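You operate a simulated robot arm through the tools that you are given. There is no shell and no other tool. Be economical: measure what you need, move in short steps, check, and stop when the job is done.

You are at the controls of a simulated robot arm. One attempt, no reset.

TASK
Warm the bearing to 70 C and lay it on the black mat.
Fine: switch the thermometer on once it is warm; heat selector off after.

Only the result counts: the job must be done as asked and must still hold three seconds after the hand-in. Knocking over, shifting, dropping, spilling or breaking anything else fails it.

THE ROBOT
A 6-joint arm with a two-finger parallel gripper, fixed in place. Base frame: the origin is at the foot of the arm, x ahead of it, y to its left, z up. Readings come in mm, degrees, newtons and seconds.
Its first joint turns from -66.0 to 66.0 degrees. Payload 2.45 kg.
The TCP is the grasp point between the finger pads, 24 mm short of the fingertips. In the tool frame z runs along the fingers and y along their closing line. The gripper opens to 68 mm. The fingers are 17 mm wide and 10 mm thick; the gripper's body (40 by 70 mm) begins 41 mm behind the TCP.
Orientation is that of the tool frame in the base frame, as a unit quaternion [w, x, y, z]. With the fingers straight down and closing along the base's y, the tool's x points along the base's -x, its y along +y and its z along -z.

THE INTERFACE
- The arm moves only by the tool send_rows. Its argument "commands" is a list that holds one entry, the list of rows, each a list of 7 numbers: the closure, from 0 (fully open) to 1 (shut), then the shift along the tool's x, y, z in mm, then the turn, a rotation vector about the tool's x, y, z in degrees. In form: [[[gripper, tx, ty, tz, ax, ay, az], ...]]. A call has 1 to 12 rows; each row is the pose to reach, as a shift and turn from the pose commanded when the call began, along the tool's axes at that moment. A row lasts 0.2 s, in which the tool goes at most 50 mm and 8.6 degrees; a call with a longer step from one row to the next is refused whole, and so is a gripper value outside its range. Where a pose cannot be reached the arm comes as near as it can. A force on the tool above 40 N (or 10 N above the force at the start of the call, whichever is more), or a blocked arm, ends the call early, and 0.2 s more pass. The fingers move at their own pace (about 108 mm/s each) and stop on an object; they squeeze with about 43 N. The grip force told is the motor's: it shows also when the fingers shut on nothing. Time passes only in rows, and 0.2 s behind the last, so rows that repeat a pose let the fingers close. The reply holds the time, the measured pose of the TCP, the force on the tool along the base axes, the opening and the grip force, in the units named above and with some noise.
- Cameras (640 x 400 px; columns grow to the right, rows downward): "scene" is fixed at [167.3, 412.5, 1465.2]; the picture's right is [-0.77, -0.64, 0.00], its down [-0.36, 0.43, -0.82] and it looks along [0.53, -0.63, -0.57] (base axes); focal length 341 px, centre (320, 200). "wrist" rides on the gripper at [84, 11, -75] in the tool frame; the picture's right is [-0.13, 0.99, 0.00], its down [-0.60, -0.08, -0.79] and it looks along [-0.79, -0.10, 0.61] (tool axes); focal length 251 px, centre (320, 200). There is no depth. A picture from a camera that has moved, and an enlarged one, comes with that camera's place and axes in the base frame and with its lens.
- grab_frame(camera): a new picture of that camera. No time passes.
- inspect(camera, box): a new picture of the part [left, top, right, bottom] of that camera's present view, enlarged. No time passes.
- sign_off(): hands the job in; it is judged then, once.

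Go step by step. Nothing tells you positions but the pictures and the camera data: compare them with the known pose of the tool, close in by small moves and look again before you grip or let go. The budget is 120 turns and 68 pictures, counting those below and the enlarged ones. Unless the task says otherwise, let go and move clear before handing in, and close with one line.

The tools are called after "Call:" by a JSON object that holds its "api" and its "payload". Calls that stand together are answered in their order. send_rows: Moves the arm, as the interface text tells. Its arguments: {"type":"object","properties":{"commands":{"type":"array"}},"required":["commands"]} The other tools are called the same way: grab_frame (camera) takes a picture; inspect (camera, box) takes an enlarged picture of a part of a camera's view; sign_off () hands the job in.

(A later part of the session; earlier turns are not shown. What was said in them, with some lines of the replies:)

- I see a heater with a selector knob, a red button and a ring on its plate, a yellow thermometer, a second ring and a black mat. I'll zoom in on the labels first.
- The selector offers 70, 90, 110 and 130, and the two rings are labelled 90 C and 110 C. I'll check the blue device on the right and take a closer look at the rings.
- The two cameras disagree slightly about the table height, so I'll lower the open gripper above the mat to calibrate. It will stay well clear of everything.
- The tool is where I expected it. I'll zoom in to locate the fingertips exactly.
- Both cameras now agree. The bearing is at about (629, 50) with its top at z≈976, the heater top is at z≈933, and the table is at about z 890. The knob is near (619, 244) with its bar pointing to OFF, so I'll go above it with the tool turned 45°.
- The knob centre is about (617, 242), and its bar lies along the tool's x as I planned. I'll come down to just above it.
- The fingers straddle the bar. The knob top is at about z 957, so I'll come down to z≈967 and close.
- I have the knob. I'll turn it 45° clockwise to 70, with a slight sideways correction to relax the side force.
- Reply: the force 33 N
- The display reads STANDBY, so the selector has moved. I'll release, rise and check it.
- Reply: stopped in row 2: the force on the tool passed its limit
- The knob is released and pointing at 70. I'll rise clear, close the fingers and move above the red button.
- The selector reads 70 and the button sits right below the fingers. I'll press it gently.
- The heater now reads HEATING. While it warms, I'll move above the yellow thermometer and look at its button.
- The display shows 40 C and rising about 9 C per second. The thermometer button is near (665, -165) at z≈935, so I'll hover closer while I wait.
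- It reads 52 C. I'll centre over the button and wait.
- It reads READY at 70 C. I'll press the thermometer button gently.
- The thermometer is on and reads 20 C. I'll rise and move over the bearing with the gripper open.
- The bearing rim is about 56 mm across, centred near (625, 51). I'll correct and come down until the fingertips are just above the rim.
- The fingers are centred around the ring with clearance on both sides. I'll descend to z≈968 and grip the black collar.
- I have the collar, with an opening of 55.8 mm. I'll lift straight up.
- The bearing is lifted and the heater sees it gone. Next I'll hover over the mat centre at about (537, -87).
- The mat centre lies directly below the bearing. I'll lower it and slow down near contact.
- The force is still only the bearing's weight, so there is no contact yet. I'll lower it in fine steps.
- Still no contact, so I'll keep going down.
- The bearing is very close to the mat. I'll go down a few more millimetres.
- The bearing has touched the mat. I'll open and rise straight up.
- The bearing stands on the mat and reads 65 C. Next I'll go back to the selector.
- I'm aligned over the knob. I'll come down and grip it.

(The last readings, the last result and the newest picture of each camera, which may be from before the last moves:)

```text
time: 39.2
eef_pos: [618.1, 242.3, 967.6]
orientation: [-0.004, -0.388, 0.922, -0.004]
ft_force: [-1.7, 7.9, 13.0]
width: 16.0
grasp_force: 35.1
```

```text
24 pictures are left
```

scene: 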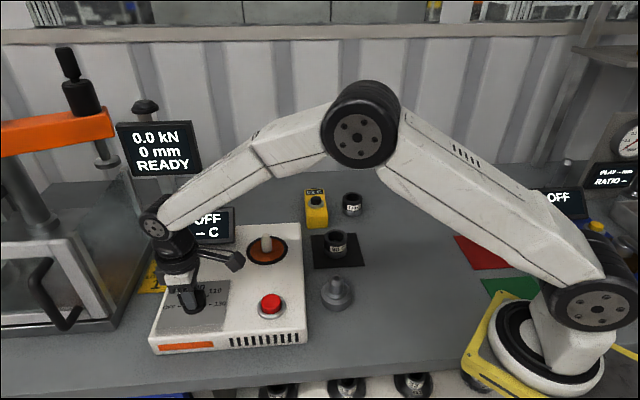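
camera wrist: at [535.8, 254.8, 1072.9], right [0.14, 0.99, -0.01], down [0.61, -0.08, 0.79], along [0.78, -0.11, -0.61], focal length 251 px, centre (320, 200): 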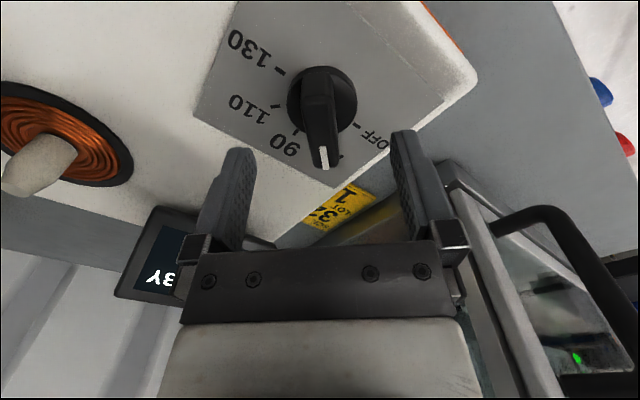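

The heater shows OFF and the button light has gone out. I'll let go and rise clear.

Call:
{"api": "send_rows", "payload": {"commands": [[[0.6, 0, 0, 0, 0, 0, 0], [0, 0, 0, 0, 0, 0, 0], [0, 0, 0, 0, 0, 0, 0], [0, 0, 0, -30, 0, 0, 0], [0, 0, 0, -70, 0, 0, 0], [0, 0, 0, -110, 0, 0, 0], [0, 0, 0, -110, 0, 0, 0]]]}}

Call:
{"api": "grab_frame", "payload": {"camera": "scene"}}

```text
time: 40.8
eef_pos: [618.6, 244.8, 1079.4]
orientation: [-0.004, -0.387, 0.922, -0.003]
ft_force: [0.3, -0.3, -0.3]
width: 67.8
grasp_force: 0.1
```

```text
23 pictures are left
```

scene: 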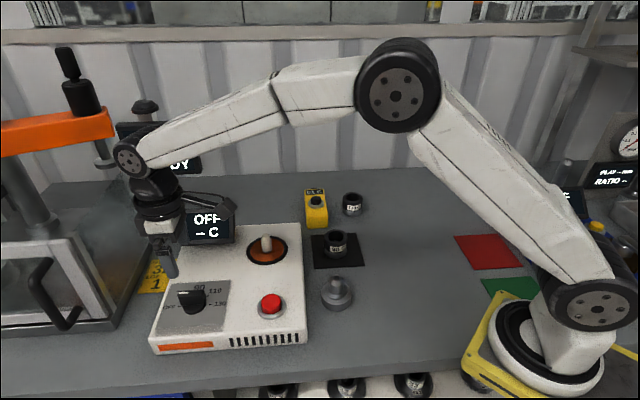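

The heater is off and the arm is clear. I'll check the thermometer and bearing one last time.

Call:
{"api": "inspect", "payload": {"camera": "scene", "box": [290, 170, 390, 280]}}

```text
3.64 times, centred on (340, 225) of scene
camera zoom: at [167.3, 412.5, 1465.2], right [-0.77, -0.64, 0.0], down [-0.36, 0.43, -0.82], along [0.53, -0.63, -0.57], focal length 1241 px, centre (247, 109)
```

zoom: 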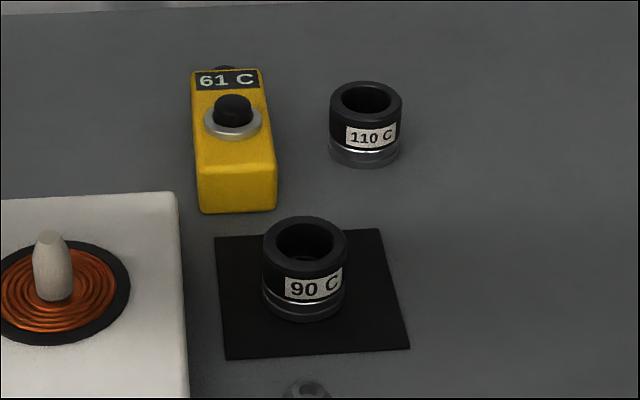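

Everything is in place: the bearing stands on the mat, the thermometer is on and the selector is off. I'm handing in now.

Call:
{"api": "sign_off", "payload": {}}

```text
The job is handed in.
```

I warmed the bearing to 70 C and laid it on the black mat, switched the thermometer on once it was warm, and turned the selector off last; the bearing had cooled to 61 C by hand-in.
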